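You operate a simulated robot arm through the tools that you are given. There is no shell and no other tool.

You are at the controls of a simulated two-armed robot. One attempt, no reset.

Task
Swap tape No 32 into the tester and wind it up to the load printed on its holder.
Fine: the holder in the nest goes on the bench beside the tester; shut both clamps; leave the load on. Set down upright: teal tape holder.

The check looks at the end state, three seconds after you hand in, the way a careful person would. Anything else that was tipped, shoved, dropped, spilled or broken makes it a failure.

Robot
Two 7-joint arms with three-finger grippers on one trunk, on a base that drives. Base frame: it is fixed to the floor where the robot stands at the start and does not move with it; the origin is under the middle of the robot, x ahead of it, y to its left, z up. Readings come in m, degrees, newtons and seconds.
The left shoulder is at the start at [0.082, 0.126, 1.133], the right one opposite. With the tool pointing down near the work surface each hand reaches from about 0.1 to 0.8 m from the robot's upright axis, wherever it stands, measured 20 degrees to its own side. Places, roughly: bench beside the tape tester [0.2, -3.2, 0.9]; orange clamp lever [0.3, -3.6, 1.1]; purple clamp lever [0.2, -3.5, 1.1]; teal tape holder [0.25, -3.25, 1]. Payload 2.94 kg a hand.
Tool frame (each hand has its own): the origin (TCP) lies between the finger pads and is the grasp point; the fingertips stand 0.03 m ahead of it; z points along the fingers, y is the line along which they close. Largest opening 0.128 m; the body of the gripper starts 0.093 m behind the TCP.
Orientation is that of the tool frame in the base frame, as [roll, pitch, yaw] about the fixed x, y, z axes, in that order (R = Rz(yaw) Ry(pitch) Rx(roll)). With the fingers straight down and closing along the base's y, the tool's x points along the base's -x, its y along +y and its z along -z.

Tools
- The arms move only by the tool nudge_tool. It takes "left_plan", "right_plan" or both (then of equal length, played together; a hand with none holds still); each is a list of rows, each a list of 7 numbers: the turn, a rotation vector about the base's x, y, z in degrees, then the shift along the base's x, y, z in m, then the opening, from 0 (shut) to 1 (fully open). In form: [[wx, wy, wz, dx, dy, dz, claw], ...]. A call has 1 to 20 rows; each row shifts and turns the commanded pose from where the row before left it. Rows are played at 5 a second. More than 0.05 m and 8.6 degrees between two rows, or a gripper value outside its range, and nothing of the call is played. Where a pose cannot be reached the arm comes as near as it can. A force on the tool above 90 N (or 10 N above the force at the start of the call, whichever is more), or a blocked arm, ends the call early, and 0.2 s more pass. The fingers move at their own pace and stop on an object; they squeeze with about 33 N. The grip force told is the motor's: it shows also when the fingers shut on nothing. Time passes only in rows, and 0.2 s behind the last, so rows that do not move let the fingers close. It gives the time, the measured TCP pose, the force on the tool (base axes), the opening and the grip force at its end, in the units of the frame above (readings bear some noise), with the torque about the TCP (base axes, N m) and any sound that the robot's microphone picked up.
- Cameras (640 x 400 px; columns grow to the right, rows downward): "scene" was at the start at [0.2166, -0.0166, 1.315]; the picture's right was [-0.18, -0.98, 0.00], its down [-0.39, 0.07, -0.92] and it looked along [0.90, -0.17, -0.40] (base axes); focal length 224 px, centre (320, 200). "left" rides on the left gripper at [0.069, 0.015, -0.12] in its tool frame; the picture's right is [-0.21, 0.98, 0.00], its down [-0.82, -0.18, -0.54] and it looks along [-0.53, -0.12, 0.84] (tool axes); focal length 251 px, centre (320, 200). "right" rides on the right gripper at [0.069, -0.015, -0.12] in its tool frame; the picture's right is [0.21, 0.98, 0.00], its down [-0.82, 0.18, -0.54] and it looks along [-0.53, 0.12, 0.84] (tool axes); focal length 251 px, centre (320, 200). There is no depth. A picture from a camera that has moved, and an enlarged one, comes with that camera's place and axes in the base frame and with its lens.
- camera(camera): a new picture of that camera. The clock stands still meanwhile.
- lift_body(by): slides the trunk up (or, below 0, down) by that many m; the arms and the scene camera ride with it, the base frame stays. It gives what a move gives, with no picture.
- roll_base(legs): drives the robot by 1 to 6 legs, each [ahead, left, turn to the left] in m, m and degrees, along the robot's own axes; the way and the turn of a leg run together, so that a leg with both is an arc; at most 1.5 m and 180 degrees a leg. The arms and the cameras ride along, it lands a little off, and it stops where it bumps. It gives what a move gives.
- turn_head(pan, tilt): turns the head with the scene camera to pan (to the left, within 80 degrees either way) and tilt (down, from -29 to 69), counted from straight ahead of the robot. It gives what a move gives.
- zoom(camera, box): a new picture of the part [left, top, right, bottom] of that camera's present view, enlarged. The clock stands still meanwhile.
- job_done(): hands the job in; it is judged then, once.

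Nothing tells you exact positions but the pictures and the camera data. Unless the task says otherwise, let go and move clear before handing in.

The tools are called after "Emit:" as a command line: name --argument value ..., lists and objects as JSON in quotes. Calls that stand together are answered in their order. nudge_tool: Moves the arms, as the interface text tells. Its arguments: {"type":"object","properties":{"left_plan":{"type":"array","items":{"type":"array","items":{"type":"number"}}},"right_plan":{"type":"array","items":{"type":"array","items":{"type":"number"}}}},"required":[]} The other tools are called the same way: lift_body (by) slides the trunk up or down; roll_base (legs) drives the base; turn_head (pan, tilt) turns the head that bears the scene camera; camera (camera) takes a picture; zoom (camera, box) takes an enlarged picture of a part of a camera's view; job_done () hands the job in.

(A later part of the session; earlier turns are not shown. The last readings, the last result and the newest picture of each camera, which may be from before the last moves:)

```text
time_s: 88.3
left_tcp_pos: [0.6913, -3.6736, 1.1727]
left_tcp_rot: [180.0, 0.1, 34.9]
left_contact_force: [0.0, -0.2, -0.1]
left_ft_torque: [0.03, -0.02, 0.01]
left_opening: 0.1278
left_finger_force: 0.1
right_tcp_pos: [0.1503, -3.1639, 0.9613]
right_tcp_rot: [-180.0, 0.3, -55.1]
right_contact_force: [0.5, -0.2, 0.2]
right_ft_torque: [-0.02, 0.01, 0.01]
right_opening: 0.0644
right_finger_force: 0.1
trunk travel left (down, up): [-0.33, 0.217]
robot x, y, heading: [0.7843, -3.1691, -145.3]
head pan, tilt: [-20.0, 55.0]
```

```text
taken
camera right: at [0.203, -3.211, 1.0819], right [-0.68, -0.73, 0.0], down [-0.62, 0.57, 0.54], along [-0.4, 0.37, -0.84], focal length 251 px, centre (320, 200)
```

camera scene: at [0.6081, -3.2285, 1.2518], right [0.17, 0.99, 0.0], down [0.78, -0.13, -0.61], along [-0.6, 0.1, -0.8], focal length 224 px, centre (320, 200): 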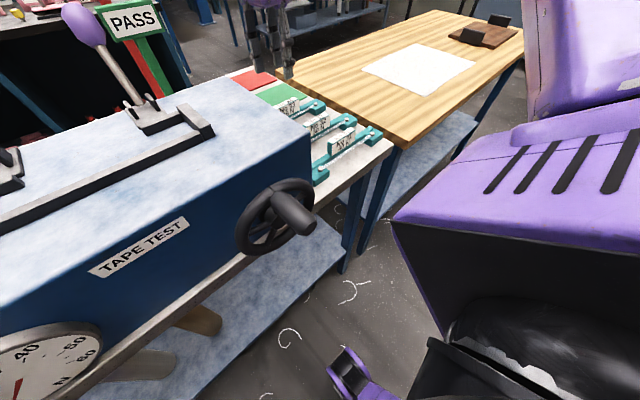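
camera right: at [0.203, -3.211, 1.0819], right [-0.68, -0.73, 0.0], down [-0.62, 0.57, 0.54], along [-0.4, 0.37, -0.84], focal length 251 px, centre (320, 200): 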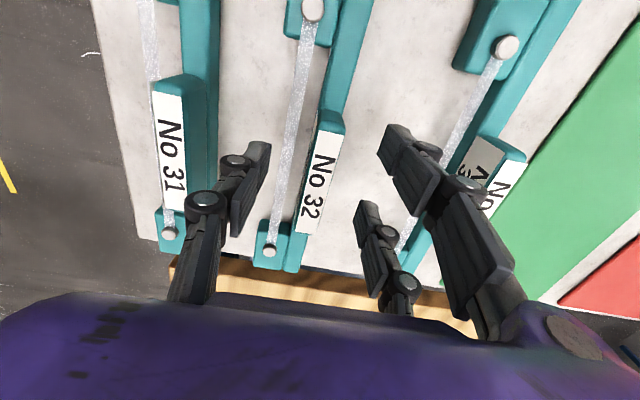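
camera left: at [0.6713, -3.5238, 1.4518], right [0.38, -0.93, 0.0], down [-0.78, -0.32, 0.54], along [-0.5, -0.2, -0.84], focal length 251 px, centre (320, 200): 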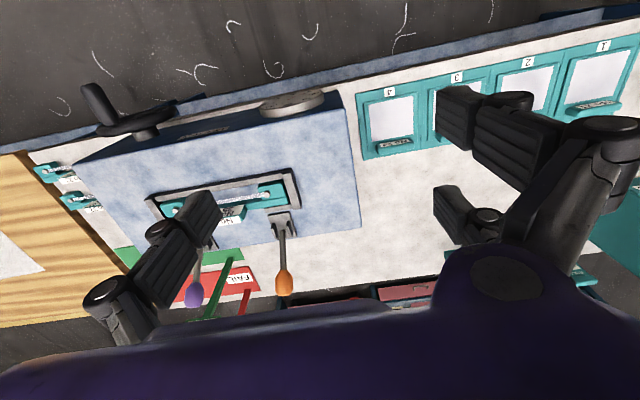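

Same picture as with No 33, so I close and lift.

Emit:
nudge_tool --right_plan '[[0, 0, 0, 0, 0, 0, 0.25], [0, 0, 0, 0, 0, 0, 0.1], [0, 0, 0, 0, 0, 0, 0.0], [0, 0, 0, 0, 0, 0, 0.0]]'

Emit:
nudge_tool --right_plan '[[0, 0, 0, 0, 0, 0.01, 0], [0, 0, 0, 0, 0, 0.02, 0], [0, 0, 0, 0, 0, 0.03, 0], [0, 0, 0, 0, 0, 0.03, 0]]'

Emit:
camera --camera "right"

```text
time_s: 89.3
left_tcp_pos: [0.6911, -3.6736, 1.1718]
left_tcp_rot: [-179.9, 0.0, 34.7]
left_contact_force: [0.3, 0.4, -0.5]
left_ft_torque: [0.04, -0.03, 0.0]
left_opening: 0.1279
left_finger_force: 0.1
right_tcp_pos: [0.1507, -3.1641, 0.9623]
right_tcp_rot: [179.9, 0.2, -55.1]
right_contact_force: [-0.7, 0.7, 0.0]
right_ft_torque: [0.01, -0.03, 0.02]
right_opening: 0.0154
right_finger_force: 33.3
trunk travel left (down, up): [-0.33, 0.217]
robot x, y, heading: [0.7853, -3.1694, -145.4]
head pan, tilt: [-20.0, 55.0]
```

```text
time_s: 90.3
left_tcp_pos: [0.6931, -3.6733, 1.1725]
left_tcp_rot: [-179.9, 0.1, 34.8]
left_contact_force: [-0.2, 0.0, 0.0]
left_ft_torque: [0.04, 0.05, 0.0]
left_opening: 0.1279
left_finger_force: 0.0
right_tcp_pos: [0.1502, -3.164, 1.0535]
right_tcp_rot: [180.0, 0.1, -55.1]
right_contact_force: [0.7, -0.4, -0.5]
right_ft_torque: [-0.01, 0.03, -0.01]
right_opening: 0.0154
right_finger_force: 33.2
trunk travel left (down, up): [-0.33, 0.217]
robot x, y, heading: [0.7861, -3.1671, -145.4]
head pan, tilt: [-20.0, 55.0]
```

```text
taken
camera right: at [0.2036, -3.211, 1.1732], right [-0.68, -0.73, 0.0], down [-0.62, 0.57, 0.54], along [-0.4, 0.37, -0.84], focal length 251 px, centre (320, 200)
```

right: 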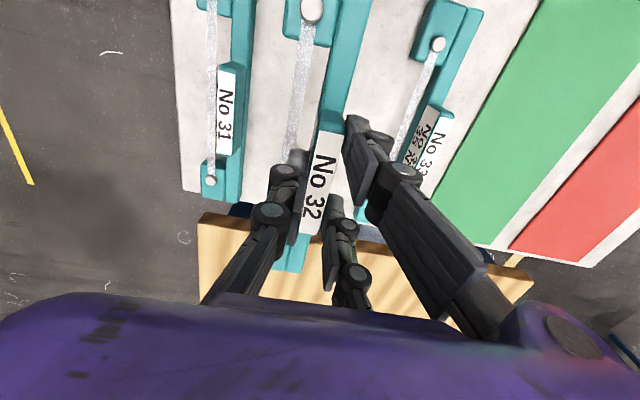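

No 32 is in hand. I raise the trunk and shift the base left so the nest comes under the hand.

Emit:
lift_body --by 0.2

Emit:
roll_base --legs '[[0.0, 0.373, 0]]'

Emit:
camera --camera "right"

Emit:
camera --camera "scene"

```text
time_s: 92.5
left_tcp_pos: [0.6895, -3.6736, 1.3718]
left_tcp_rot: [-180.0, -0.1, 34.8]
left_contact_force: [-0.5, -0.3, -0.2]
left_ft_torque: [-0.01, -0.03, 0.0]
left_opening: 0.1281
left_finger_force: 0.1
right_tcp_pos: [0.1495, -3.1656, 1.2507]
right_tcp_rot: [-179.9, 0.2, -55.1]
right_contact_force: [0.2, 0.3, -0.6]
right_ft_torque: [0.01, -0.01, 0.0]
right_opening: 0.0153
right_finger_force: 33.0
trunk travel left (down, up): [-0.53, 0.017]
robot x, y, heading: [0.7864, -3.1685, -145.3]
head pan, tilt: [-20.0, 55.0]
```

```text
time_s: 96.3
left_tcp_pos: [0.903, -3.9792, 1.3728]
left_tcp_rot: [179.9, 0.1, 34.8]
left_contact_force: [1.1, 0.3, 0.1]
left_ft_torque: [0.02, -0.02, -0.01]
left_opening: 0.1281
left_finger_force: 0.0
right_tcp_pos: [0.3614, -3.4686, 1.2515]
right_tcp_rot: [180.0, 0.3, -55.2]
right_contact_force: [0.1, -0.1, -1.3]
right_ft_torque: [0.0, 0.0, -0.02]
right_opening: 0.0152
right_finger_force: 32.7
trunk travel left (down, up): [-0.53, 0.017]
robot x, y, heading: [0.9958, -3.4689, -145.3]
head pan, tilt: [-20.0, 55.0]
```

```text
taken
camera right: at [0.4154, -3.5163, 1.3725], right [-0.68, -0.73, 0.0], down [-0.62, 0.57, 0.54], along [-0.4, 0.37, -0.84], focal length 251 px, centre (320, 200)
```

right: 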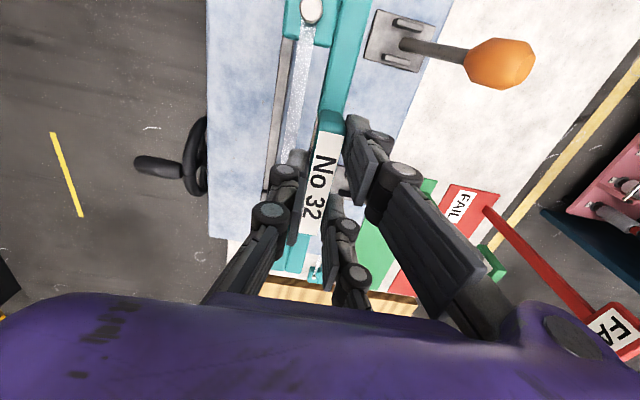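

```text
taken
camera scene: at [0.9087, -3.5087, 1.4697], right [-0.29, 0.96, 0.0], down [0.77, 0.23, -0.59], along [-0.57, -0.17, -0.8], focal length 224 px, centre (320, 200)
```

scene: 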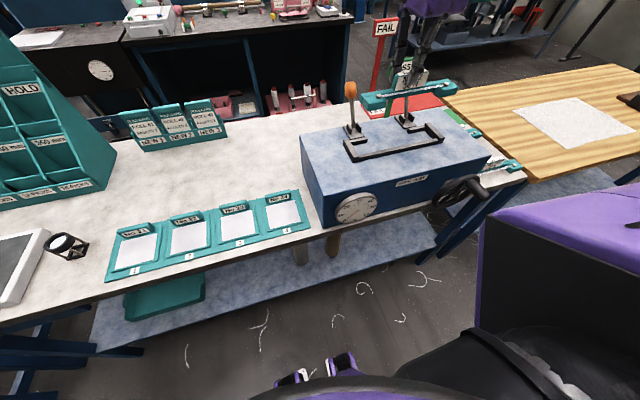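

Hand is within 3 mm of the nest position. I fine-adjust and lower to just above the tray, then check the fit.

Emit:
nudge_tool --right_plan '[[0, 0, 0, 0.0024, -0.002, -0.02, 0], [0, 0, 0, 0, 0, -0.03, 0], [0, 0, 0, 0, 0, -0.03, 0], [0, 0, 0, 0, 0, -0.02, 0], [0, 0, 0, 0, 0, 0, 0]]'

Emit:
camera --camera "right"

Emit:
zoom --camera "scene" --box '[330, 60, 470, 180]'

```text
time_s: 97.5
left_tcp_pos: [0.9045, -3.9788, 1.373]
left_tcp_rot: [-180.0, 0.0, 34.7]
left_contact_force: [-0.2, 0.1, -0.1]
left_ft_torque: [0.01, -0.02, -0.03]
left_opening: 0.1281
left_finger_force: 0.0
right_tcp_pos: [0.3646, -3.4722, 1.1517]
right_tcp_rot: [179.9, 0.2, -55.2]
right_contact_force: [0.3, 0.1, 0.1]
right_ft_torque: [-0.01, -0.02, 0.02]
right_opening: 0.0156
right_finger_force: 33.4
trunk travel left (down, up): [-0.53, 0.017]
robot x, y, heading: [0.9945, -3.474, -145.2]
head pan, tilt: [-20.0, 55.0]
```

```text
taken
camera right: at [0.4183, -3.5187, 1.272], right [-0.68, -0.73, 0.0], down [-0.62, 0.57, 0.54], along [-0.4, 0.37, -0.84], focal length 251 px, centre (320, 200)
```

right: 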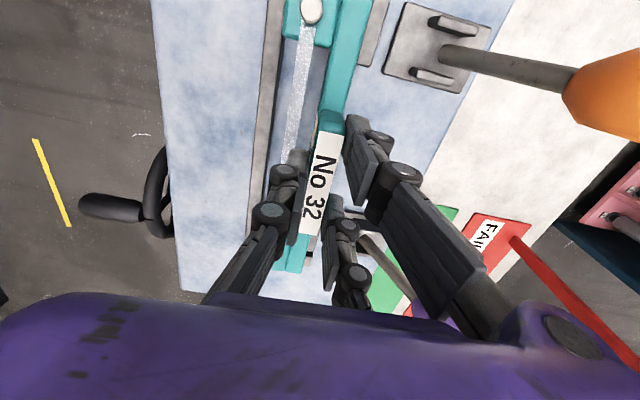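

```text
3.33 times, centred on (400, 120) of scene
camera zoom: at [0.9096, -3.516, 1.4723], right [-0.37, 0.93, 0.0], down [0.73, 0.29, -0.62], along [-0.58, -0.23, -0.78], focal length 745 px, centre (53, 467)
```

zoom: 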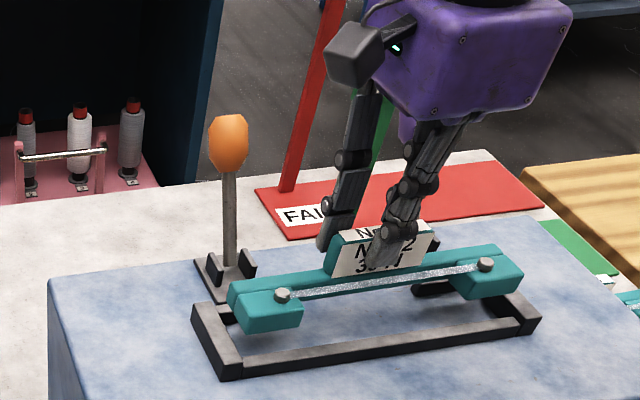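

Emit:
nudge_tool --right_plan '[[0, 0, 0, -0.0006, 0.001, -0.005, 0], [0, 0, 0, 0, 0, -0.005, 0], [0, 0, 0, 0, 0, -0.004, 0], [0, 0, 0, 0, 0, 0, 0]]'

Emit:
zoom --camera "scene" --box '[350, 90, 450, 170]'

```text
time_s: 98.5
left_tcp_pos: [0.9023, -3.98, 1.3731]
left_tcp_rot: [-180.0, 0.2, 34.7]
left_contact_force: [0.4, -1.0, 0.4]
left_ft_torque: [-0.01, -0.01, 0.01]
left_opening: 0.1279
left_finger_force: 0.1
right_tcp_pos: [0.364, -3.4706, 1.1377]
right_tcp_rot: [180.0, 0.2, -55.1]
right_contact_force: [-0.3, 0.2, -1.8]
right_ft_torque: [0.01, 0.01, -0.01]
right_opening: 0.0155
right_finger_force: 32.7
trunk travel left (down, up): [-0.53, 0.017]
robot x, y, heading: [0.996, -3.4742, -145.2]
head pan, tilt: [-20.0, 55.0]
```

```text
5.00 times, centred on (400, 130) of scene
camera zoom: at [0.9096, -3.5172, 1.4725], right [-0.39, 0.92, 0.0], down [0.72, 0.3, -0.62], along [-0.57, -0.24, -0.78], focal length 1118 px, centre (-80, 550)
```

zoom: 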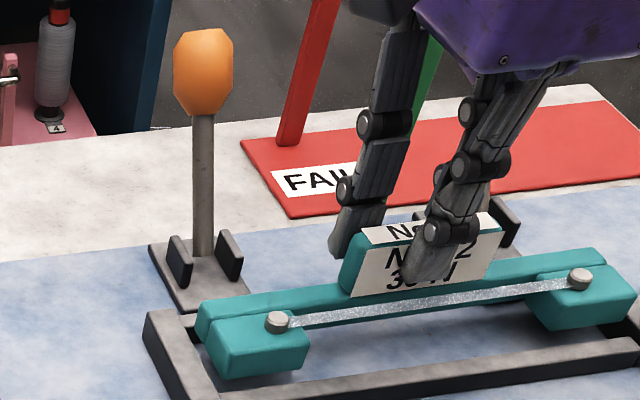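

Emit:
nudge_tool --right_plan '[[0, 0, 0, 0, 0, -0.004, 0], [0, 0, 0, 0, 0, -0.004, 0], [0, 0, 0, 0, 0, -0.003, 0], [0, 0, 0, 0, 0, 0, 0]]'

Emit:
zoom --camera "scene" --box '[350, 90, 470, 170]'

```text
time_s: 99.5
left_tcp_pos: [0.9046, -3.9788, 1.3726]
left_tcp_rot: [-180.0, 0.2, 34.7]
left_contact_force: [-0.4, 0.0, 0.0]
left_ft_torque: [0.0, -0.01, -0.03]
left_opening: 0.1281
left_finger_force: 0.1
right_tcp_pos: [0.3638, -3.4708, 1.1273]
right_tcp_rot: [180.0, 0.2, -55.2]
right_contact_force: [0.2, -0.5, -1.2]
right_ft_torque: [-0.03, 0.0, -0.04]
right_opening: 0.0153
right_finger_force: 32.8
trunk travel left (down, up): [-0.53, 0.017]
robot x, y, heading: [1.0012, -3.4806, -145.3]
head pan, tilt: [-20.0, 55.0]
```

```text
5.00 times, centred on (410, 130) of scene
camera zoom: at [0.9101, -3.5184, 1.4725], right [-0.4, 0.91, 0.0], down [0.71, 0.32, -0.62], along [-0.57, -0.25, -0.78], focal length 1118 px, centre (-130, 550)
```

zoom: 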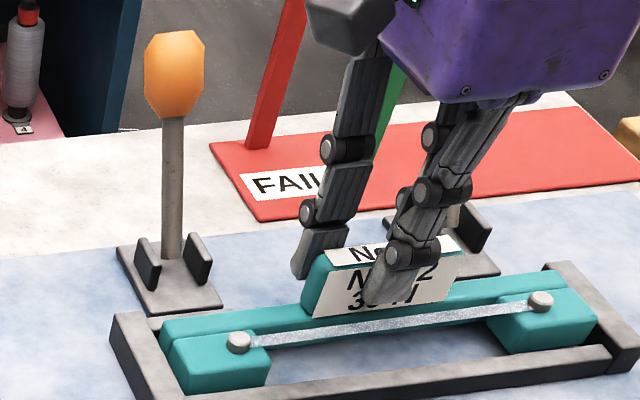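

Emit:
nudge_tool --right_plan '[[0, 0, 0, 0, 0, -0.003, 0], [0, 0, 0, 0, 0, -0.002, 0], [0, 0, 0, 0, 0, 0, 0]]'

Emit:
nudge_tool --right_plan '[[0, 0, 0, 0, 0, -0.001, 0], [0, 0, 0, 0, 0, 0, 0]]'

```text
time_s: 100.3
left_tcp_pos: [0.9042, -3.9794, 1.3725]
left_tcp_rot: [180.0, 0.2, 34.7]
left_contact_force: [-0.2, 0.8, -0.3]
left_ft_torque: [0.02, 0.01, 0.02]
left_opening: 0.1278
left_finger_force: 0.1
right_tcp_pos: [0.3642, -3.4699, 1.1215]
right_tcp_rot: [-180.0, 0.2, -55.2]
right_contact_force: [-0.3, -0.3, -1.7]
right_ft_torque: [-0.01, 0.03, -0.01]
right_opening: 0.0153
right_finger_force: 32.8
trunk travel left (down, up): [-0.53, 0.017]
robot x, y, heading: [0.9981, -3.4727, -145.1]
head pan, tilt: [-20.0, 55.0]
```

```text
time_s: 100.9
left_tcp_pos: [0.9026, -3.9794, 1.3723]
left_tcp_rot: [-180.0, 0.0, 34.7]
left_contact_force: [0.0, 0.3, -0.1]
left_ft_torque: [-0.01, -0.03, -0.04]
left_opening: 0.1283
left_finger_force: 0.0
right_tcp_pos: [0.3638, -3.4705, 1.1211]
right_tcp_rot: [-179.9, 0.2, -55.3]
right_contact_force: [-0.1, 0.4, -0.4]
right_ft_torque: [0.07, 0.08, -0.02]
right_opening: 0.0153
right_finger_force: 33.2
trunk travel left (down, up): [-0.53, 0.017]
robot x, y, heading: [1.001, -3.4757, -145.4]
head pan, tilt: [-20.0, 55.0]
```

Emit:
nudge_tool --right_plan '[[0, 0, 0, 0, 0, -0.001, 0], [0, 0, 0, 0, 0, -0.001, 0], [0, 0, 0, 0, 0, 0, 0]]'

Emit:
zoom --camera "scene" --box '[350, 90, 470, 170]'

```text
time_s: 101.7
left_tcp_pos: [0.9049, -3.9779, 1.3731]
left_tcp_rot: [180.0, 0.1, 34.6]
left_contact_force: [0.1, -0.5, -0.2]
left_ft_torque: [-0.01, -0.02, 0.01]
left_opening: 0.1283
left_finger_force: 0.0
right_tcp_pos: [0.3638, -3.4701, 1.1206]
right_tcp_rot: [179.8, 0.3, -55.2]
right_contact_force: [-2.0, 2.5, 14.3]
right_ft_torque: [0.08, 0.04, 0.0]
right_opening: 0.0155
right_finger_force: 32.8
trunk travel left (down, up): [-0.53, 0.017]
robot x, y, heading: [0.9984, -3.478, -145.2]
head pan, tilt: [-20.0, 55.0]
```

```text
5.00 times, centred on (410, 130) of scene
camera zoom: at [0.9116, -3.5186, 1.4729], right [-0.41, 0.91, 0.0], down [0.71, 0.32, -0.63], along [-0.57, -0.26, -0.78], focal length 1118 px, centre (-130, 550)
```

zoom: 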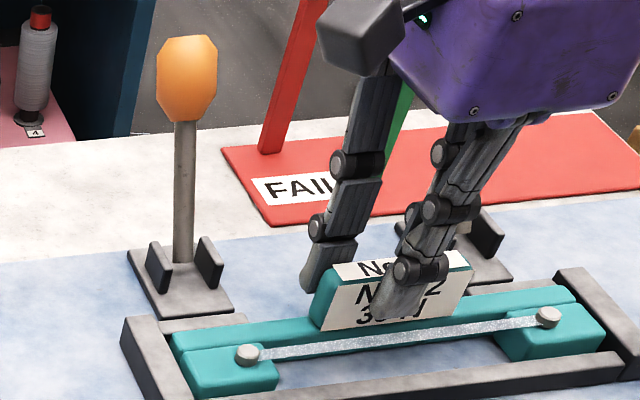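

Seated flat in the nest at the expected height. Release and rise.

Emit:
nudge_tool --right_plan '[[0, 0, 0, 0, 0, 0.001, 0], [0, 0, 0, 0, 0, 0, 0.1], [0, 0, 0, 0, 0, 0, 0.3], [0, 0, 0, 0, 0, 0, 0.45], [0, 0, 0, 0, 0, 0, 0.45]]'

Emit:
nudge_tool --right_plan '[[0, 0, 0, 0, 0, 0.01, 0.45], [0, 0, 0, 0, 0, 0.02, 0.45], [0, 0, 0, 0, 0, 0.03, 0.45], [0, 0, 0, 0, 0, 0.03, 0.45]]'

Emit:
camera --camera "right"

Emit:
camera --camera "scene"

```text
time_s: 102.9
left_tcp_pos: [0.9035, -3.9791, 1.3724]
left_tcp_rot: [180.0, 0.1, 34.7]
left_contact_force: [-0.4, 0.1, -0.3]
left_ft_torque: [-0.02, -0.01, 0.0]
left_opening: 0.1279
left_finger_force: 0.0
right_tcp_pos: [0.3637, -3.4705, 1.1198]
right_tcp_rot: [180.0, 0.1, -55.2]
right_contact_force: [0.7, 0.3, -0.6]
right_ft_torque: [-0.02, 0.03, 0.0]
right_opening: 0.0578
right_finger_force: 0.0
trunk travel left (down, up): [-0.53, 0.017]
robot x, y, heading: [0.9997, -3.4738, -145.5]
head pan, tilt: [-20.0, 55.0]
```

```text
time_s: 103.9
left_tcp_pos: [0.9044, -3.9804, 1.373]
left_tcp_rot: [-180.0, 0.1, 34.6]
left_contact_force: [0.2, 0.4, -0.1]
left_ft_torque: [0.0, -0.02, 0.04]
left_opening: 0.1281
left_finger_force: 0.0
right_tcp_pos: [0.3642, -3.4708, 1.2104]
right_tcp_rot: [-180.0, 0.3, -55.2]
right_contact_force: [0.3, 0.2, 0.3]
right_ft_torque: [0.03, 0.01, 0.0]
right_opening: 0.0574
right_finger_force: 0.0
trunk travel left (down, up): [-0.53, 0.017]
robot x, y, heading: [0.997, -3.4727, -145.4]
head pan, tilt: [-20.0, 55.0]
```

```text
taken
camera right: at [0.4183, -3.5172, 1.332], right [-0.68, -0.73, 0.0], down [-0.62, 0.57, 0.54], along [-0.4, 0.37, -0.84], focal length 251 px, centre (320, 200)
```

right: 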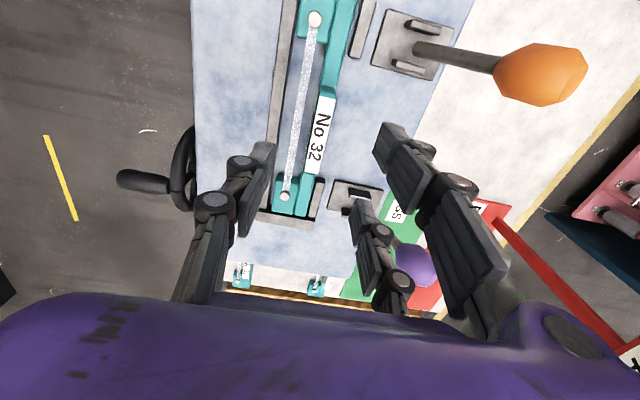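

```text
taken
camera scene: at [0.9077, -3.5114, 1.4735], right [-0.31, 0.95, 0.0], down [0.74, 0.24, -0.63], along [-0.6, -0.2, -0.77], focal length 224 px, centre (320, 200)
```

scene: 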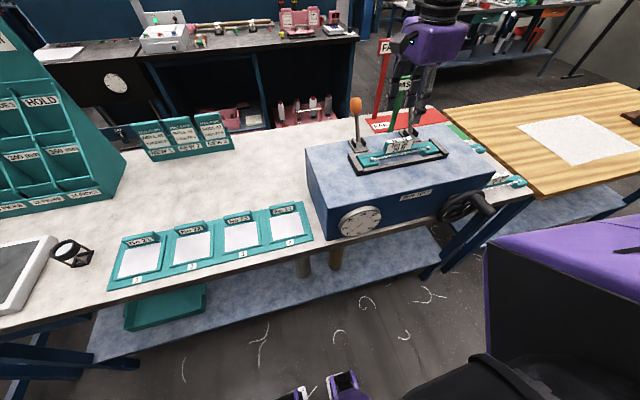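

No 32 sits in the nest. Next I shut the clamps: I'll raise the hand, turn it back to neutral yaw with the fingers closed, and bring the base 0.1 m nearer so the hand can get behind the lever knobs.

Emit:
nudge_tool --right_plan '[[0, 0, 0, 0, 0, 0.025, 0.2], [0, 0, 0, 0, 0, 0.025, 0], [0, 0, 8.2, 0, 0, 0.01, 0], [0, 0, 8.2, 0, 0, 0, 0], [0, 0, 8.2, 0, 0, 0, 0], [0, 0, 8.2, 0, 0, 0, 0], [0, 0, 8.2, 0, 0, 0, 0], [0, 0, 8.2, 0, 0, 0, 0], [0, 0, 8.2, 0, 0, 0, 0], [0, 0, 8.2, 0, 0, 0, 0], [0, 0, 8.2, 0, 0, 0, 0], [0, 0, 8.2, 0, 0, 0, 0], [0, 0, 8.0, 0, 0, 0, 0]]'

Emit:
roll_base --legs '[[0.08, 0, 0]]'

Emit:
camera --camera "right"

Emit:
camera --camera "scene"

```text
time_s: 106.7
left_tcp_pos: [0.9037, -3.9789, 1.3725]
left_tcp_rot: [-180.0, 0.2, 34.7]
left_contact_force: [-0.3, -0.2, -0.6]
left_ft_torque: [0.01, -0.04, 0.03]
left_opening: 0.1281
left_finger_force: 0.0
right_tcp_pos: [0.3636, -3.4708, 1.2696]
right_tcp_rot: [180.0, 0.1, 34.9]
right_contact_force: [-0.8, 0.2, -0.1]
right_ft_torque: [-0.01, 0.03, -0.01]
right_opening: 0.0002
right_finger_force: 3.5
trunk travel left (down, up): [-0.53, 0.017]
robot x, y, heading: [0.996, -3.4761, -145.1]
head pan, tilt: [-20.0, 55.0]
```

```text
time_s: 107.8
left_tcp_pos: [0.8412, -4.0223, 1.3746]
left_tcp_rot: [-180.0, 0.4, 34.8]
left_contact_force: [0.3, -0.7, 0.7]
left_ft_torque: [0.0, 0.06, 0.01]
left_opening: 0.1279
left_finger_force: 0.0
right_tcp_pos: [0.3011, -3.5135, 1.2732]
right_tcp_rot: [180.0, 0.4, 34.9]
right_contact_force: [-0.2, 1.2, -0.5]
right_ft_torque: [0.01, 0.03, 0.02]
right_opening: 0.0
right_finger_force: 2.6
trunk travel left (down, up): [-0.53, 0.017]
robot x, y, heading: [0.9319, -3.5193, -145.0]
head pan, tilt: [-20.0, 55.0]
```

```text
taken
camera right: at [0.3512, -3.4603, 1.3925], right [0.73, -0.68, 0.0], down [-0.57, -0.61, 0.55], along [-0.37, -0.4, -0.84], focal length 251 px, centre (320, 200)
```

right: 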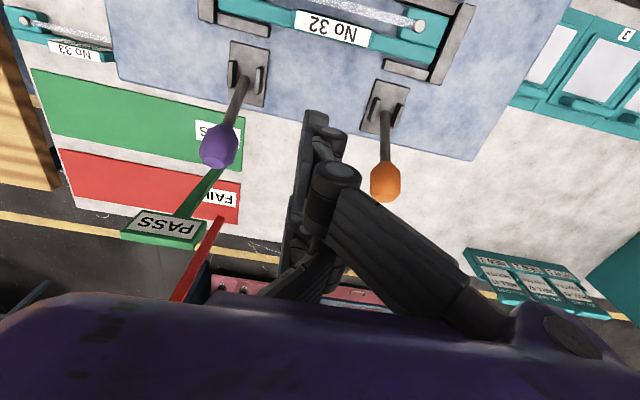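

```text
taken
camera scene: at [0.8464, -3.5552, 1.4717], right [-0.32, 0.95, 0.0], down [0.75, 0.26, -0.61], along [-0.58, -0.2, -0.79], focal length 224 px, centre (320, 200)
```

scene: 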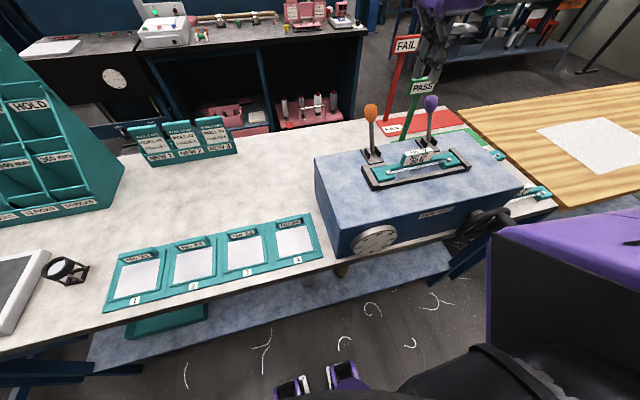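

Both levers are clearly visible from the wrist camera. I move the closed fingers behind the purple knob, staying above it.

Emit:
nudge_tool --right_plan '[[0, 0, 0, -0.0313, 0.00575, 0, 0], [0, 0, 0, -0.0313, 0.00575, 0, 0], [0, 0, 0, -0.0313, 0.00575, 0, 0], [0, 0, 0, -0.0313, 0.00575, 0, 0]]'

Emit:
camera --camera "right"

```text
time_s: 108.8
left_tcp_pos: [0.8366, -4.0235, 1.3737]
left_tcp_rot: [179.9, 0.1, 34.7]
left_contact_force: [0.1, 1.2, 0.6]
left_ft_torque: [-0.01, -0.02, -0.02]
left_opening: 0.128
left_finger_force: 0.1
right_tcp_pos: [0.18, -3.4843, 1.2669]
right_tcp_rot: [180.0, 0.3, 34.7]
right_contact_force: [-0.4, 0.9, 0.4]
right_ft_torque: [-0.04, -0.02, -0.03]
right_opening: 0.0
right_finger_force: 2.6
right hand out of reach, approached as far as the arm can: row 4
trunk travel left (down, up): [-0.53, 0.017]
robot x, y, heading: [0.9348, -3.5195, -145.6]
head pan, tilt: [-20.0, 55.0]
```

```text
taken
camera right: at [0.2294, -3.431, 1.3879], right [0.73, -0.68, 0.0], down [-0.57, -0.61, 0.54], along [-0.37, -0.4, -0.84], focal length 251 px, centre (320, 200)
```

right: 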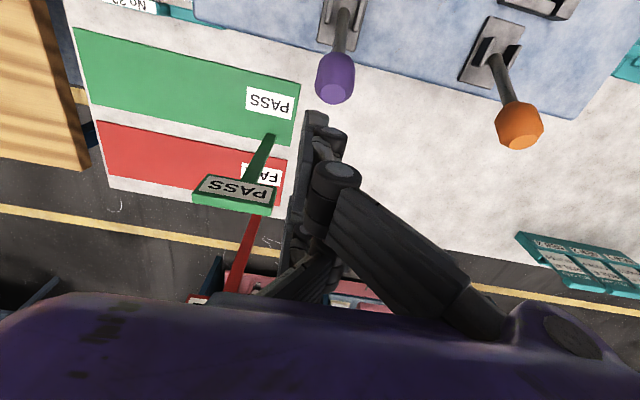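

I'm right behind the knob but want a little more margin; I creep the base 4 cm forward.

Emit:
roll_base --legs '[[0.04, 0, 0]]'

Emit:
camera --camera "right"

Emit:
turn_head --pan -35 --tilt 40

Emit:
camera --camera "scene"

```text
time_s: 109.6
left_tcp_pos: [0.8126, -4.0424, 1.3771]
left_tcp_rot: [-180.0, 0.7, 34.9]
left_contact_force: [0.2, 0.6, 0.9]
left_ft_torque: [-0.06, 0.05, 0.03]
left_opening: 0.128
left_finger_force: 0.0
right_tcp_pos: [0.1551, -3.506, 1.2738]
right_tcp_rot: [-179.9, 0.8, 34.8]
right_contact_force: [0.3, 0.5, 0.8]
right_ft_torque: [-0.06, 0.06, 0.0]
right_opening: 0.0001
right_finger_force: 3.0
trunk travel left (down, up): [-0.53, 0.017]
robot x, y, heading: [0.9008, -3.5418, -145.4]
head pan, tilt: [-20.0, 55.0]
```

```text
taken
camera right: at [0.2053, -3.4524, 1.3933], right [0.73, -0.68, 0.0], down [-0.57, -0.61, 0.55], along [-0.38, -0.4, -0.83], focal length 251 px, centre (320, 200)
```

right: 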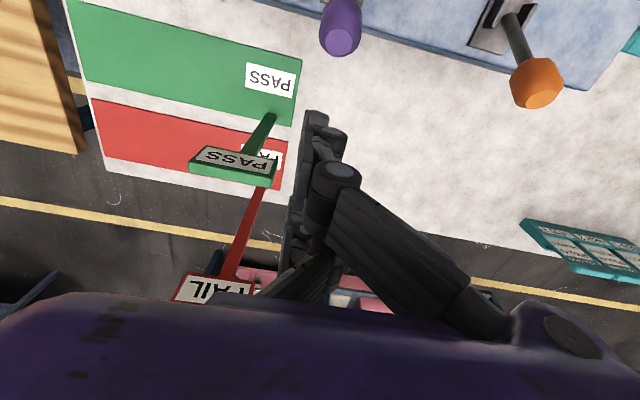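

```text
time_s: 110.4
left_tcp_pos: [0.8052, -4.0466, 1.3728]
left_tcp_rot: [-180.0, 0.0, 34.8]
left_contact_force: [-0.8, 0.3, 0.9]
left_ft_torque: [0.04, -0.02, -0.02]
left_opening: 0.1278
left_finger_force: 0.1
right_tcp_pos: [0.1474, -3.5112, 1.2679]
right_tcp_rot: [180.0, 0.3, 34.8]
right_contact_force: [0.4, 0.6, 0.3]
right_ft_torque: [0.02, -0.03, 0.01]
right_opening: 0.0
right_finger_force: 2.5
trunk travel left (down, up): [-0.53, 0.017]
robot x, y, heading: [0.8999, -3.5421, -145.1]
head pan, tilt: [-35.0, 40.0]
```

```text
taken
camera scene: at [0.7959, -3.5556, 1.4882], right [0.0, 1.0, 0.0], down [0.64, 0.0, -0.76], along [-0.76, 0.0, -0.64], focal length 224 px, centre (320, 200)
```

scene: 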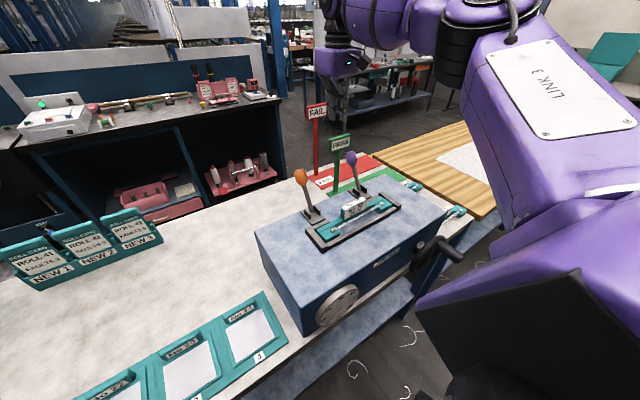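

The fingers are now ~6 cm behind the purple knob with clearance to the PASS sign. I lower the trunk 0.10 m so the fingers stand behind the knob.

Emit:
lift_body --by -0.1

Emit:
camera --camera "right"

Emit:
zoom --camera "scene" --box '[270, 60, 430, 180]'

```text
time_s: 111.7
left_tcp_pos: [0.8086, -4.0461, 1.2741]
left_tcp_rot: [180.0, 0.4, 34.8]
left_contact_force: [-0.3, 0.2, 0.9]
left_ft_torque: [0.0, -0.02, 0.03]
left_opening: 0.128
left_finger_force: 0.1
right_tcp_pos: [0.1512, -3.5103, 1.17]
right_tcp_rot: [179.9, 0.4, 34.7]
right_contact_force: [0.3, -0.3, 0.5]
right_ft_torque: [0.02, -0.02, -0.01]
right_opening: 0.0
right_finger_force: 3.4
trunk travel left (down, up): [-0.43, 0.117]
robot x, y, heading: [0.9018, -3.5411, -145.3]
head pan, tilt: [-35.0, 40.0]
```

```text
taken
camera right: at [0.2003, -3.4556, 1.2901], right [0.73, -0.68, 0.0], down [-0.57, -0.61, 0.55], along [-0.37, -0.4, -0.84], focal length 251 px, centre (320, 200)
```

right: 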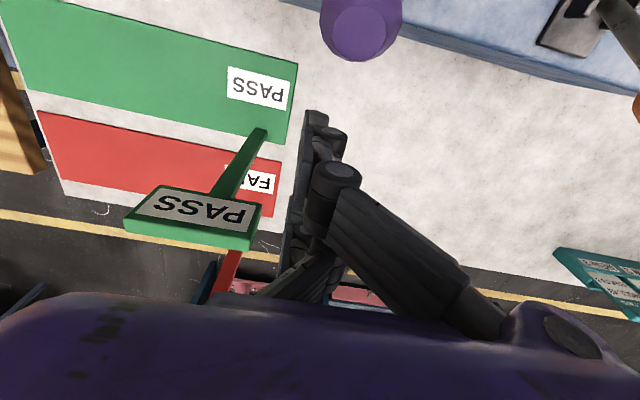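

```text
3.33 times, centred on (350, 120) of scene
camera zoom: at [0.7358, -3.5976, 1.3726], right [0.0, 1.0, 0.0], down [0.64, 0.0, -0.77], along [-0.77, 0.0, -0.64], focal length 745 px, centre (220, 467)
```

zoom: 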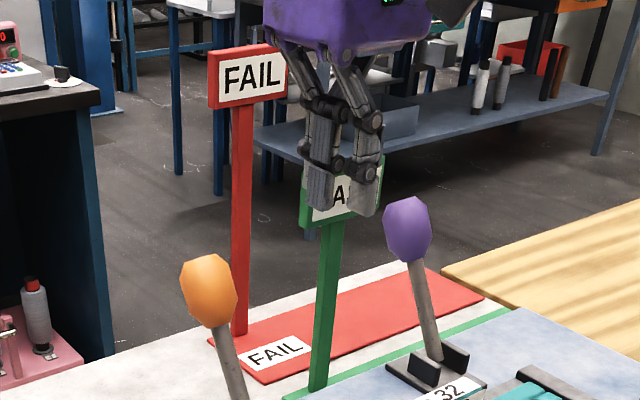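

Aligned laterally. I sweep toward the robot in small steps to pull the purple lever over.

Emit:
nudge_tool --right_plan '[[0, 0, 0, 0.0165, 0.01136, 0, 0], [0, 0, 0, 0.0165, 0.01136, 0, 0], [0, 0, 0, 0.0165, 0.01136, 0, 0], [0, 0, 0, 0.0165, 0.01136, 0, 0]]'

Emit:
camera --camera "right"

Emit:
zoom --camera "scene" --box '[270, 60, 430, 180]'

```text
time_s: 112.7
left_tcp_pos: [0.8078, -4.0455, 1.274]
left_tcp_rot: [180.0, 0.2, 34.8]
left_contact_force: [0.5, -0.5, -0.9]
left_ft_torque: [-0.01, -0.01, -0.01]
left_opening: 0.1281
left_finger_force: 0.0
right_tcp_pos: [0.2151, -3.4637, 1.1687]
right_tcp_rot: [180.0, 0.5, 34.8]
right_contact_force: [0.0, -0.6, 1.1]
right_ft_torque: [-0.03, -0.03, 0.02]
right_opening: 0.0
right_finger_force: 3.1
trunk travel left (down, up): [-0.43, 0.117]
robot x, y, heading: [0.9021, -3.5406, -145.2]
head pan, tilt: [-35.0, 40.0]
```

```text
taken
camera right: at [0.2659, -3.4095, 1.2888], right [0.73, -0.68, 0.0], down [-0.57, -0.61, 0.55], along [-0.37, -0.4, -0.84], focal length 251 px, centre (320, 200)
```

right: 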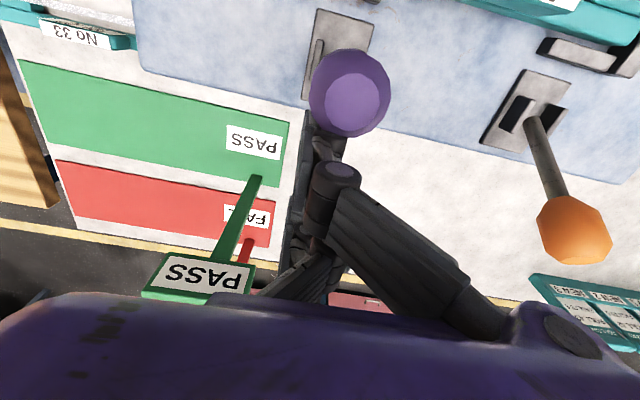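

```text
3.33 times, centred on (350, 120) of scene
camera zoom: at [0.7355, -3.597, 1.3726], right [0.01, 1.0, 0.0], down [0.64, 0.0, -0.77], along [-0.77, 0.0, -0.64], focal length 745 px, centre (220, 467)
```

zoom: 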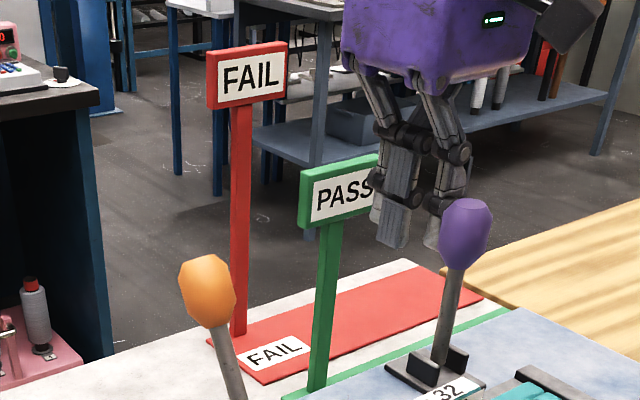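

The purple lever is swinging (near vertical) with little resistance. I continue the sweep, adding some downward motion.

Emit:
nudge_tool --right_plan '[[0, 0, 0, 0.0165, 0.01136, 0, 0], [0, 0, 0, 0.0165, 0.01136, 0, 0], [0, 0, 0, 0.0132, 0.0091, -0.004, 0]]'

Emit:
zoom --camera "scene" --box '[270, 60, 430, 180]'

Emit:
camera --camera "right"

```text
time_s: 113.5
left_tcp_pos: [0.8052, -4.0485, 1.2714]
left_tcp_rot: [180.0, -0.1, 34.8]
left_contact_force: [-0.1, 0.0, 0.5]
left_ft_torque: [0.02, -0.04, 0.0]
left_opening: 0.1282
left_finger_force: 0.0
right_tcp_pos: [0.2585, -3.437, 1.1646]
right_tcp_rot: [-180.0, 0.6, 34.7]
right_contact_force: [-16.3, -8.4, 9.3]
right_ft_torque: [0.15, -0.12, 0.18]
right_opening: 0.0
right_finger_force: 3.0
trunk travel left (down, up): [-0.43, 0.117]
robot x, y, heading: [0.9029, -3.541, -145.0]
head pan, tilt: [-35.0, 40.0]
```

```text
3.33 times, centred on (350, 120) of scene
camera zoom: at [0.7313, -3.6006, 1.372], right [0.0, 1.0, 0.0], down [0.64, 0.0, -0.76], along [-0.76, 0.0, -0.64], focal length 745 px, centre (220, 467)
```

zoom: 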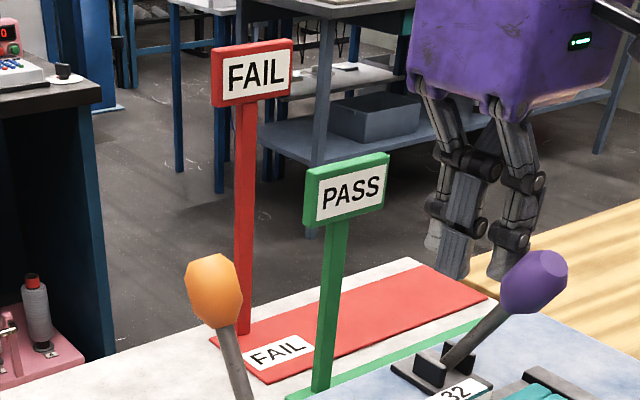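

```text
taken
camera right: at [0.308, -3.3816, 1.2849], right [0.73, -0.68, 0.0], down [-0.57, -0.61, 0.55], along [-0.37, -0.4, -0.84], focal length 251 px, centre (320, 200)
```

right: 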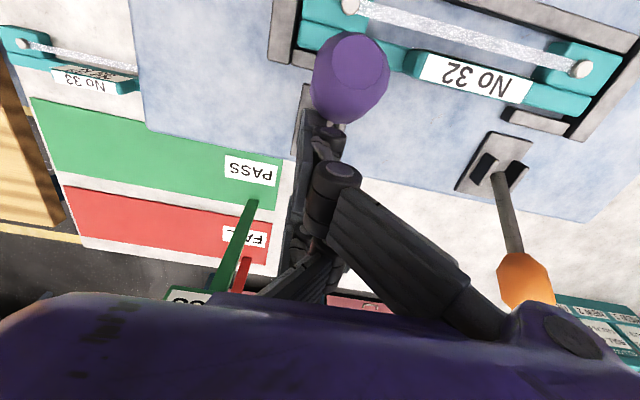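

The lever is ~30° past vertical and I feel about 18 N now. I continue in small steps, with downward motion.

Emit:
nudge_tool --right_plan '[[0, 0, 0, 0.0099, 0.0068, -0.004, 0], [0, 0, 0, 0.0099, 0.0068, -0.006, 0], [0, 0, 0, 0, 0, 0, 0]]'

Emit:
zoom --camera "scene" --box '[270, 60, 430, 180]'

```text
time_s: 114.1
left_tcp_pos: [0.8061, -4.0502, 1.2713]
left_tcp_rot: [180.0, 0.1, 35.1]
left_contact_force: [1.6, 0.3, 0.2]
left_ft_torque: [-0.05, 0.1, 0.04]
left_opening: 0.128
left_finger_force: 0.1
right_tcp_pos: [0.262, -3.4366, 1.1644]
right_tcp_rot: [179.7, 3.5, 35.0]
right_contact_force: [-39.2, -28.5, -6.9]
right_ft_torque: [-0.37, 0.51, 0.32]
right_opening: 0.0001
right_finger_force: 3.5
trunk travel left (down, up): [-0.43, 0.117]
robot x, y, heading: [0.8985, -3.5399, -144.8]
head pan, tilt: [-35.0, 40.0]
stopped in row 2 (right hand): the force on the tool passed its limit at 96 N (the readings are from after the stop); the commanded pose is now the measured one
```

```text
3.33 times, centred on (350, 120) of scene
camera zoom: at [0.7295, -3.6012, 1.3713], right [0.0, 1.0, 0.0], down [0.65, 0.0, -0.76], along [-0.76, 0.0, -0.65], focal length 745 px, centre (220, 467)
```

zoom: 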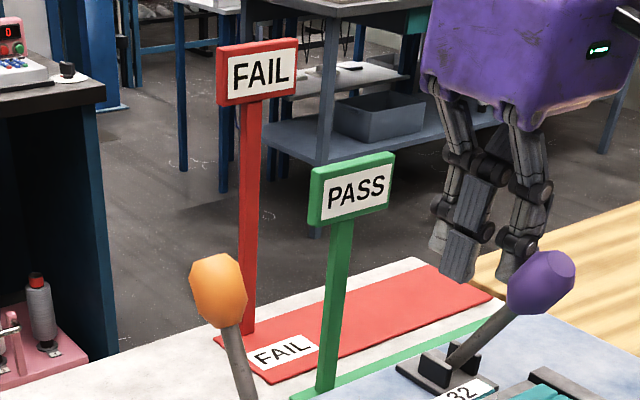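

The lever hit a hard stop leaning forward, so the purple clamp is shut. I back off and look.

Emit:
nudge_tool --right_plan '[[0, 0, 0, -0.0082, -0.0057, 0, 0], [0, -1.8, 0, -0.0165, -0.01136, 0, 0], [0, -1.8, 0, -0.0165, -0.01136, 0.02, 0], [0, 0, 0, -0.0082, -0.0057, 0.04, 0]]'

Emit:
camera --camera "right"

Emit:
zoom --camera "scene" --box '[270, 100, 430, 220]'

```text
time_s: 115.1
left_tcp_pos: [0.8085, -4.0474, 1.2751]
left_tcp_rot: [179.9, 0.2, 35.0]
left_contact_force: [0.3, 0.4, -0.1]
left_ft_torque: [0.01, 0.01, -0.01]
left_opening: 0.1282
left_finger_force: 0.1
right_tcp_pos: [0.2195, -3.4635, 1.2255]
right_tcp_rot: [177.8, -0.2, 35.0]
right_contact_force: [0.2, -0.8, -0.7]
right_ft_torque: [-0.03, 0.03, 0.03]
right_opening: 0.0002
right_finger_force: 3.7
trunk travel left (down, up): [-0.43, 0.117]
robot x, y, heading: [0.9005, -3.5412, -145.4]
head pan, tilt: [-35.0, 40.0]
```

```text
taken
camera right: at [0.2662, -3.4079, 1.3462], right [0.74, -0.68, 0.04], down [-0.58, -0.6, 0.54], along [-0.34, -0.42, -0.84], focal length 251 px, centre (320, 200)
```

right: 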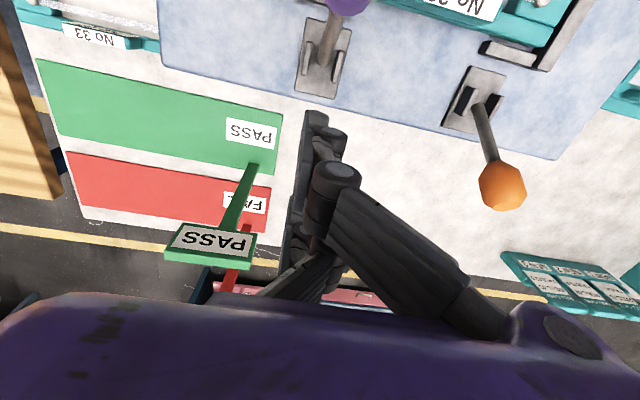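

```text
3.33 times, centred on (350, 160) of scene
camera zoom: at [0.7357, -3.599, 1.3727], right [0.0, 1.0, 0.0], down [0.64, 0.0, -0.77], along [-0.77, 0.0, -0.64], focal length 745 px, centre (220, 333)
```

zoom: 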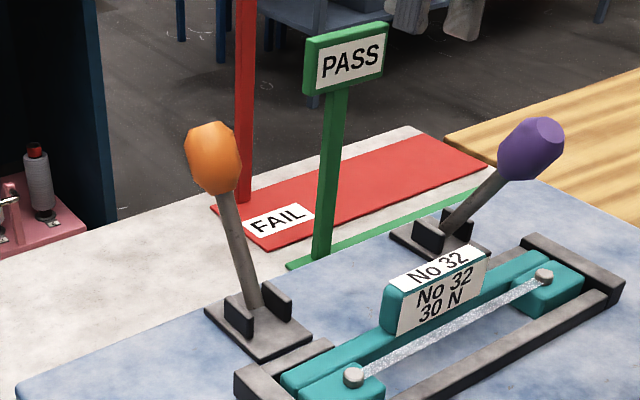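

The purple clamp stays shut (lever mirrored to the other side). Same procedure for orange: raise the trunk, move back behind the levers, and shift the base left 0.168 m.

Emit:
lift_body --by 0.05

Emit:
nudge_tool --right_plan '[[1.8, 1.26, 0, -0.0236, -0.0163, 0, 0], [0, 0, 0, -0.0236, -0.0163, 0, 0], [0, 0, 0, -0.0236, -0.0163, 0, 0]]'

Emit:
roll_base --legs '[[0, 0.168, 0]]'

Emit:
camera --camera "right"

```text
time_s: 116.0
left_tcp_pos: [0.8059, -4.0477, 1.3234]
left_tcp_rot: [-180.0, 0.0, 34.9]
left_contact_force: [-1.5, 0.3, -0.2]
left_ft_torque: [0.02, -0.04, 0.03]
left_opening: 0.1277
left_finger_force: 0.1
right_tcp_pos: [0.2181, -3.4647, 1.2748]
right_tcp_rot: [177.8, -0.3, 35.0]
right_contact_force: [-0.6, 0.1, 0.8]
right_ft_torque: [0.0, -0.05, 0.0]
right_opening: 0.0002
right_finger_force: 3.2
trunk travel left (down, up): [-0.48, 0.067]
robot x, y, heading: [0.8993, -3.5429, -144.9]
head pan, tilt: [-35.0, 40.0]
```

```text
time_s: 116.8
left_tcp_pos: [0.8073, -4.0477, 1.3239]
left_tcp_rot: [-180.0, 0.0, 35.0]
left_contact_force: [0.1, -0.4, 0.7]
left_ft_torque: [0.06, -0.03, 0.03]
left_opening: 0.1282
left_finger_force: 0.0
right_tcp_pos: [0.1477, -3.5151, 1.273]
right_tcp_rot: [-180.0, -0.3, 35.0]
right_contact_force: [0.4, -0.5, -0.2]
right_ft_torque: [0.02, -0.01, 0.03]
right_opening: 0.0002
right_finger_force: 3.3
trunk travel left (down, up): [-0.48, 0.067]
robot x, y, heading: [0.9029, -3.5433, -144.9]
head pan, tilt: [-35.0, 40.0]
```

```text
time_s: 118.9
left_tcp_pos: [0.9037, -4.1858, 1.3228]
left_tcp_rot: [-180.0, 0.2, 34.9]
left_contact_force: [-0.5, -0.1, 0.3]
left_ft_torque: [0.0, 0.0, 0.01]
left_opening: 0.128
left_finger_force: 0.0
right_tcp_pos: [0.2466, -3.6514, 1.2749]
right_tcp_rot: [-180.0, -0.2, 34.9]
right_contact_force: [0.4, 0.4, 0.6]
right_ft_torque: [-0.03, 0.01, 0.03]
right_opening: 0.0
right_finger_force: 3.2
trunk travel left (down, up): [-0.48, 0.067]
robot x, y, heading: [0.9934, -3.6807, -145.0]
head pan, tilt: [-35.0, 40.0]
```

```text
taken
camera right: at [0.2943, -3.5987, 1.3949], right [0.73, -0.68, 0.0], down [-0.57, -0.62, 0.54], along [-0.36, -0.4, -0.84], focal length 251 px, centre (320, 200)
```

right: 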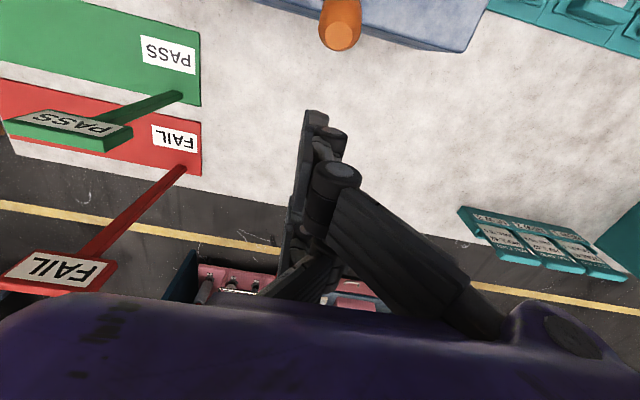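

Aligned behind the orange knob. Lower and sweep.

Emit:
lift_body --by -0.105

Emit:
nudge_tool --right_plan '[[0, 0, 0, 0.0165, 0.01136, 0, 0], [0, 0, 0, 0.0165, 0.01136, 0, 0], [0, 0, 0, 0.0165, 0.01136, 0, 0], [0, 0, 0, 0.0165, 0.01136, 0, 0]]'

Emit:
camera --camera "right"

```text
time_s: 120.3
left_tcp_pos: [0.9065, -4.1862, 1.218]
left_tcp_rot: [180.0, 0.1, 34.9]
left_contact_force: [-0.1, 0.5, 0.3]
left_ft_torque: [-0.03, 0.0, 0.03]
left_opening: 0.1276
left_finger_force: 0.1
right_tcp_pos: [0.2469, -3.6521, 1.1702]
right_tcp_rot: [-180.0, 0.0, 34.9]
right_contact_force: [0.9, -0.7, 0.3]
right_ft_torque: [0.0, 0.0, 0.0]
right_opening: 0.0002
right_finger_force: 3.1
trunk travel left (down, up): [-0.375, 0.172]
robot x, y, heading: [0.9965, -3.6812, -145.0]
head pan, tilt: [-35.0, 40.0]
```

```text
time_s: 121.3
left_tcp_pos: [0.9056, -4.1845, 1.2174]
left_tcp_rot: [179.9, 0.2, 35.0]
left_contact_force: [-0.9, -0.2, -0.1]
left_ft_torque: [-0.02, 0.01, -0.01]
left_opening: 0.1279
left_finger_force: 0.1
right_tcp_pos: [0.3118, -3.6046, 1.1682]
right_tcp_rot: [179.9, -0.3, 34.8]
right_contact_force: [0.5, 0.6, -0.5]
right_ft_torque: [-0.01, -0.02, 0.01]
right_opening: 0.0001
right_finger_force: 2.9
trunk travel left (down, up): [-0.375, 0.172]
robot x, y, heading: [0.9979, -3.677, -145.1]
head pan, tilt: [-35.0, 40.0]
```

```text
taken
camera right: at [0.3606, -3.5526, 1.2897], right [0.73, -0.68, 0.0], down [-0.57, -0.62, 0.54], along [-0.36, -0.39, -0.84], focal length 251 px, centre (320, 200)
```

right: 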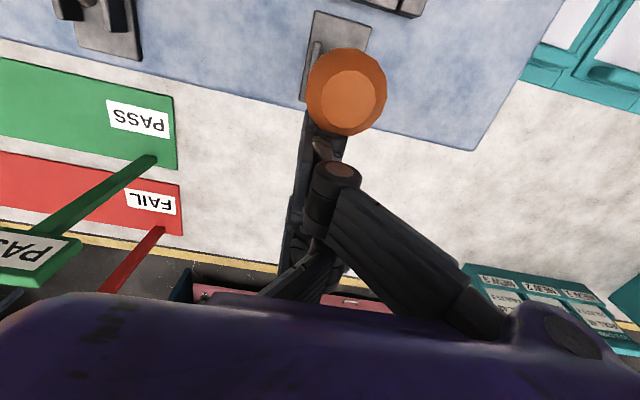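

Emit:
nudge_tool --right_plan '[[0, 0, 0, 0.0145, 0.01, 0, 0], [0, 0, 0, 0.0145, 0.01, 0, 0], [0, 0, 0, 0.0145, 0.01, -0.004, 0], [0, 0, 0, 0, 0, 0, 0]]'

Emit:
nudge_tool --right_plan '[[0, 0, 0, 0.0033, 0.0023, 0, 0], [0, 0, 0, 0.0033, 0.0023, 0, 0]]'

Emit:
camera --camera "right"

```text
time_s: 122.3
left_tcp_pos: [0.905, -4.1874, 1.2173]
left_tcp_rot: [-179.9, 0.0, 35.0]
left_contact_force: [0.7, 0.4, 0.1]
left_ft_torque: [-0.01, -0.01, 0.02]
left_opening: 0.1282
left_finger_force: 0.2
right_tcp_pos: [0.3539, -3.5795, 1.1651]
right_tcp_rot: [-180.0, -0.1, 34.8]
right_contact_force: [-14.7, -7.8, 4.9]
right_ft_torque: [0.03, 0.0, 0.11]
right_opening: 0.0001
right_finger_force: 3.1
trunk travel left (down, up): [-0.375, 0.172]
robot x, y, heading: [0.9929, -3.6834, -145.0]
head pan, tilt: [-35.0, 40.0]
```

```text
time_s: 122.9
left_tcp_pos: [0.9012, -4.1907, 1.2163]
left_tcp_rot: [179.9, -0.1, 35.0]
left_contact_force: [0.3, -0.2, 0.2]
left_ft_torque: [0.0, 0.01, -0.01]
left_opening: 0.128
left_finger_force: 0.0
right_tcp_pos: [0.3555, -3.5797, 1.1647]
right_tcp_rot: [179.9, 0.3, 34.9]
right_contact_force: [-43.3, -25.0, 18.6]
right_ft_torque: [0.15, -0.09, 0.37]
right_opening: 0.0
right_finger_force: 2.7
trunk travel left (down, up): [-0.375, 0.172]
robot x, y, heading: [1.0002, -3.6809, -144.9]
head pan, tilt: [-35.0, 40.0]
```

```text
taken
camera right: at [0.4041, -3.5253, 1.2847], right [0.73, -0.68, 0.0], down [-0.57, -0.62, 0.55], along [-0.37, -0.4, -0.84], focal length 251 px, centre (320, 200)
```

right: 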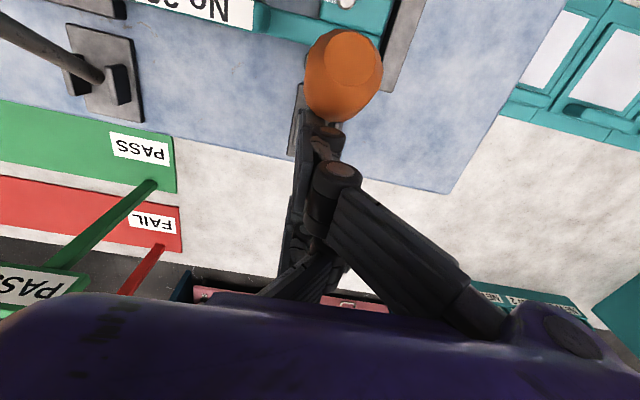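

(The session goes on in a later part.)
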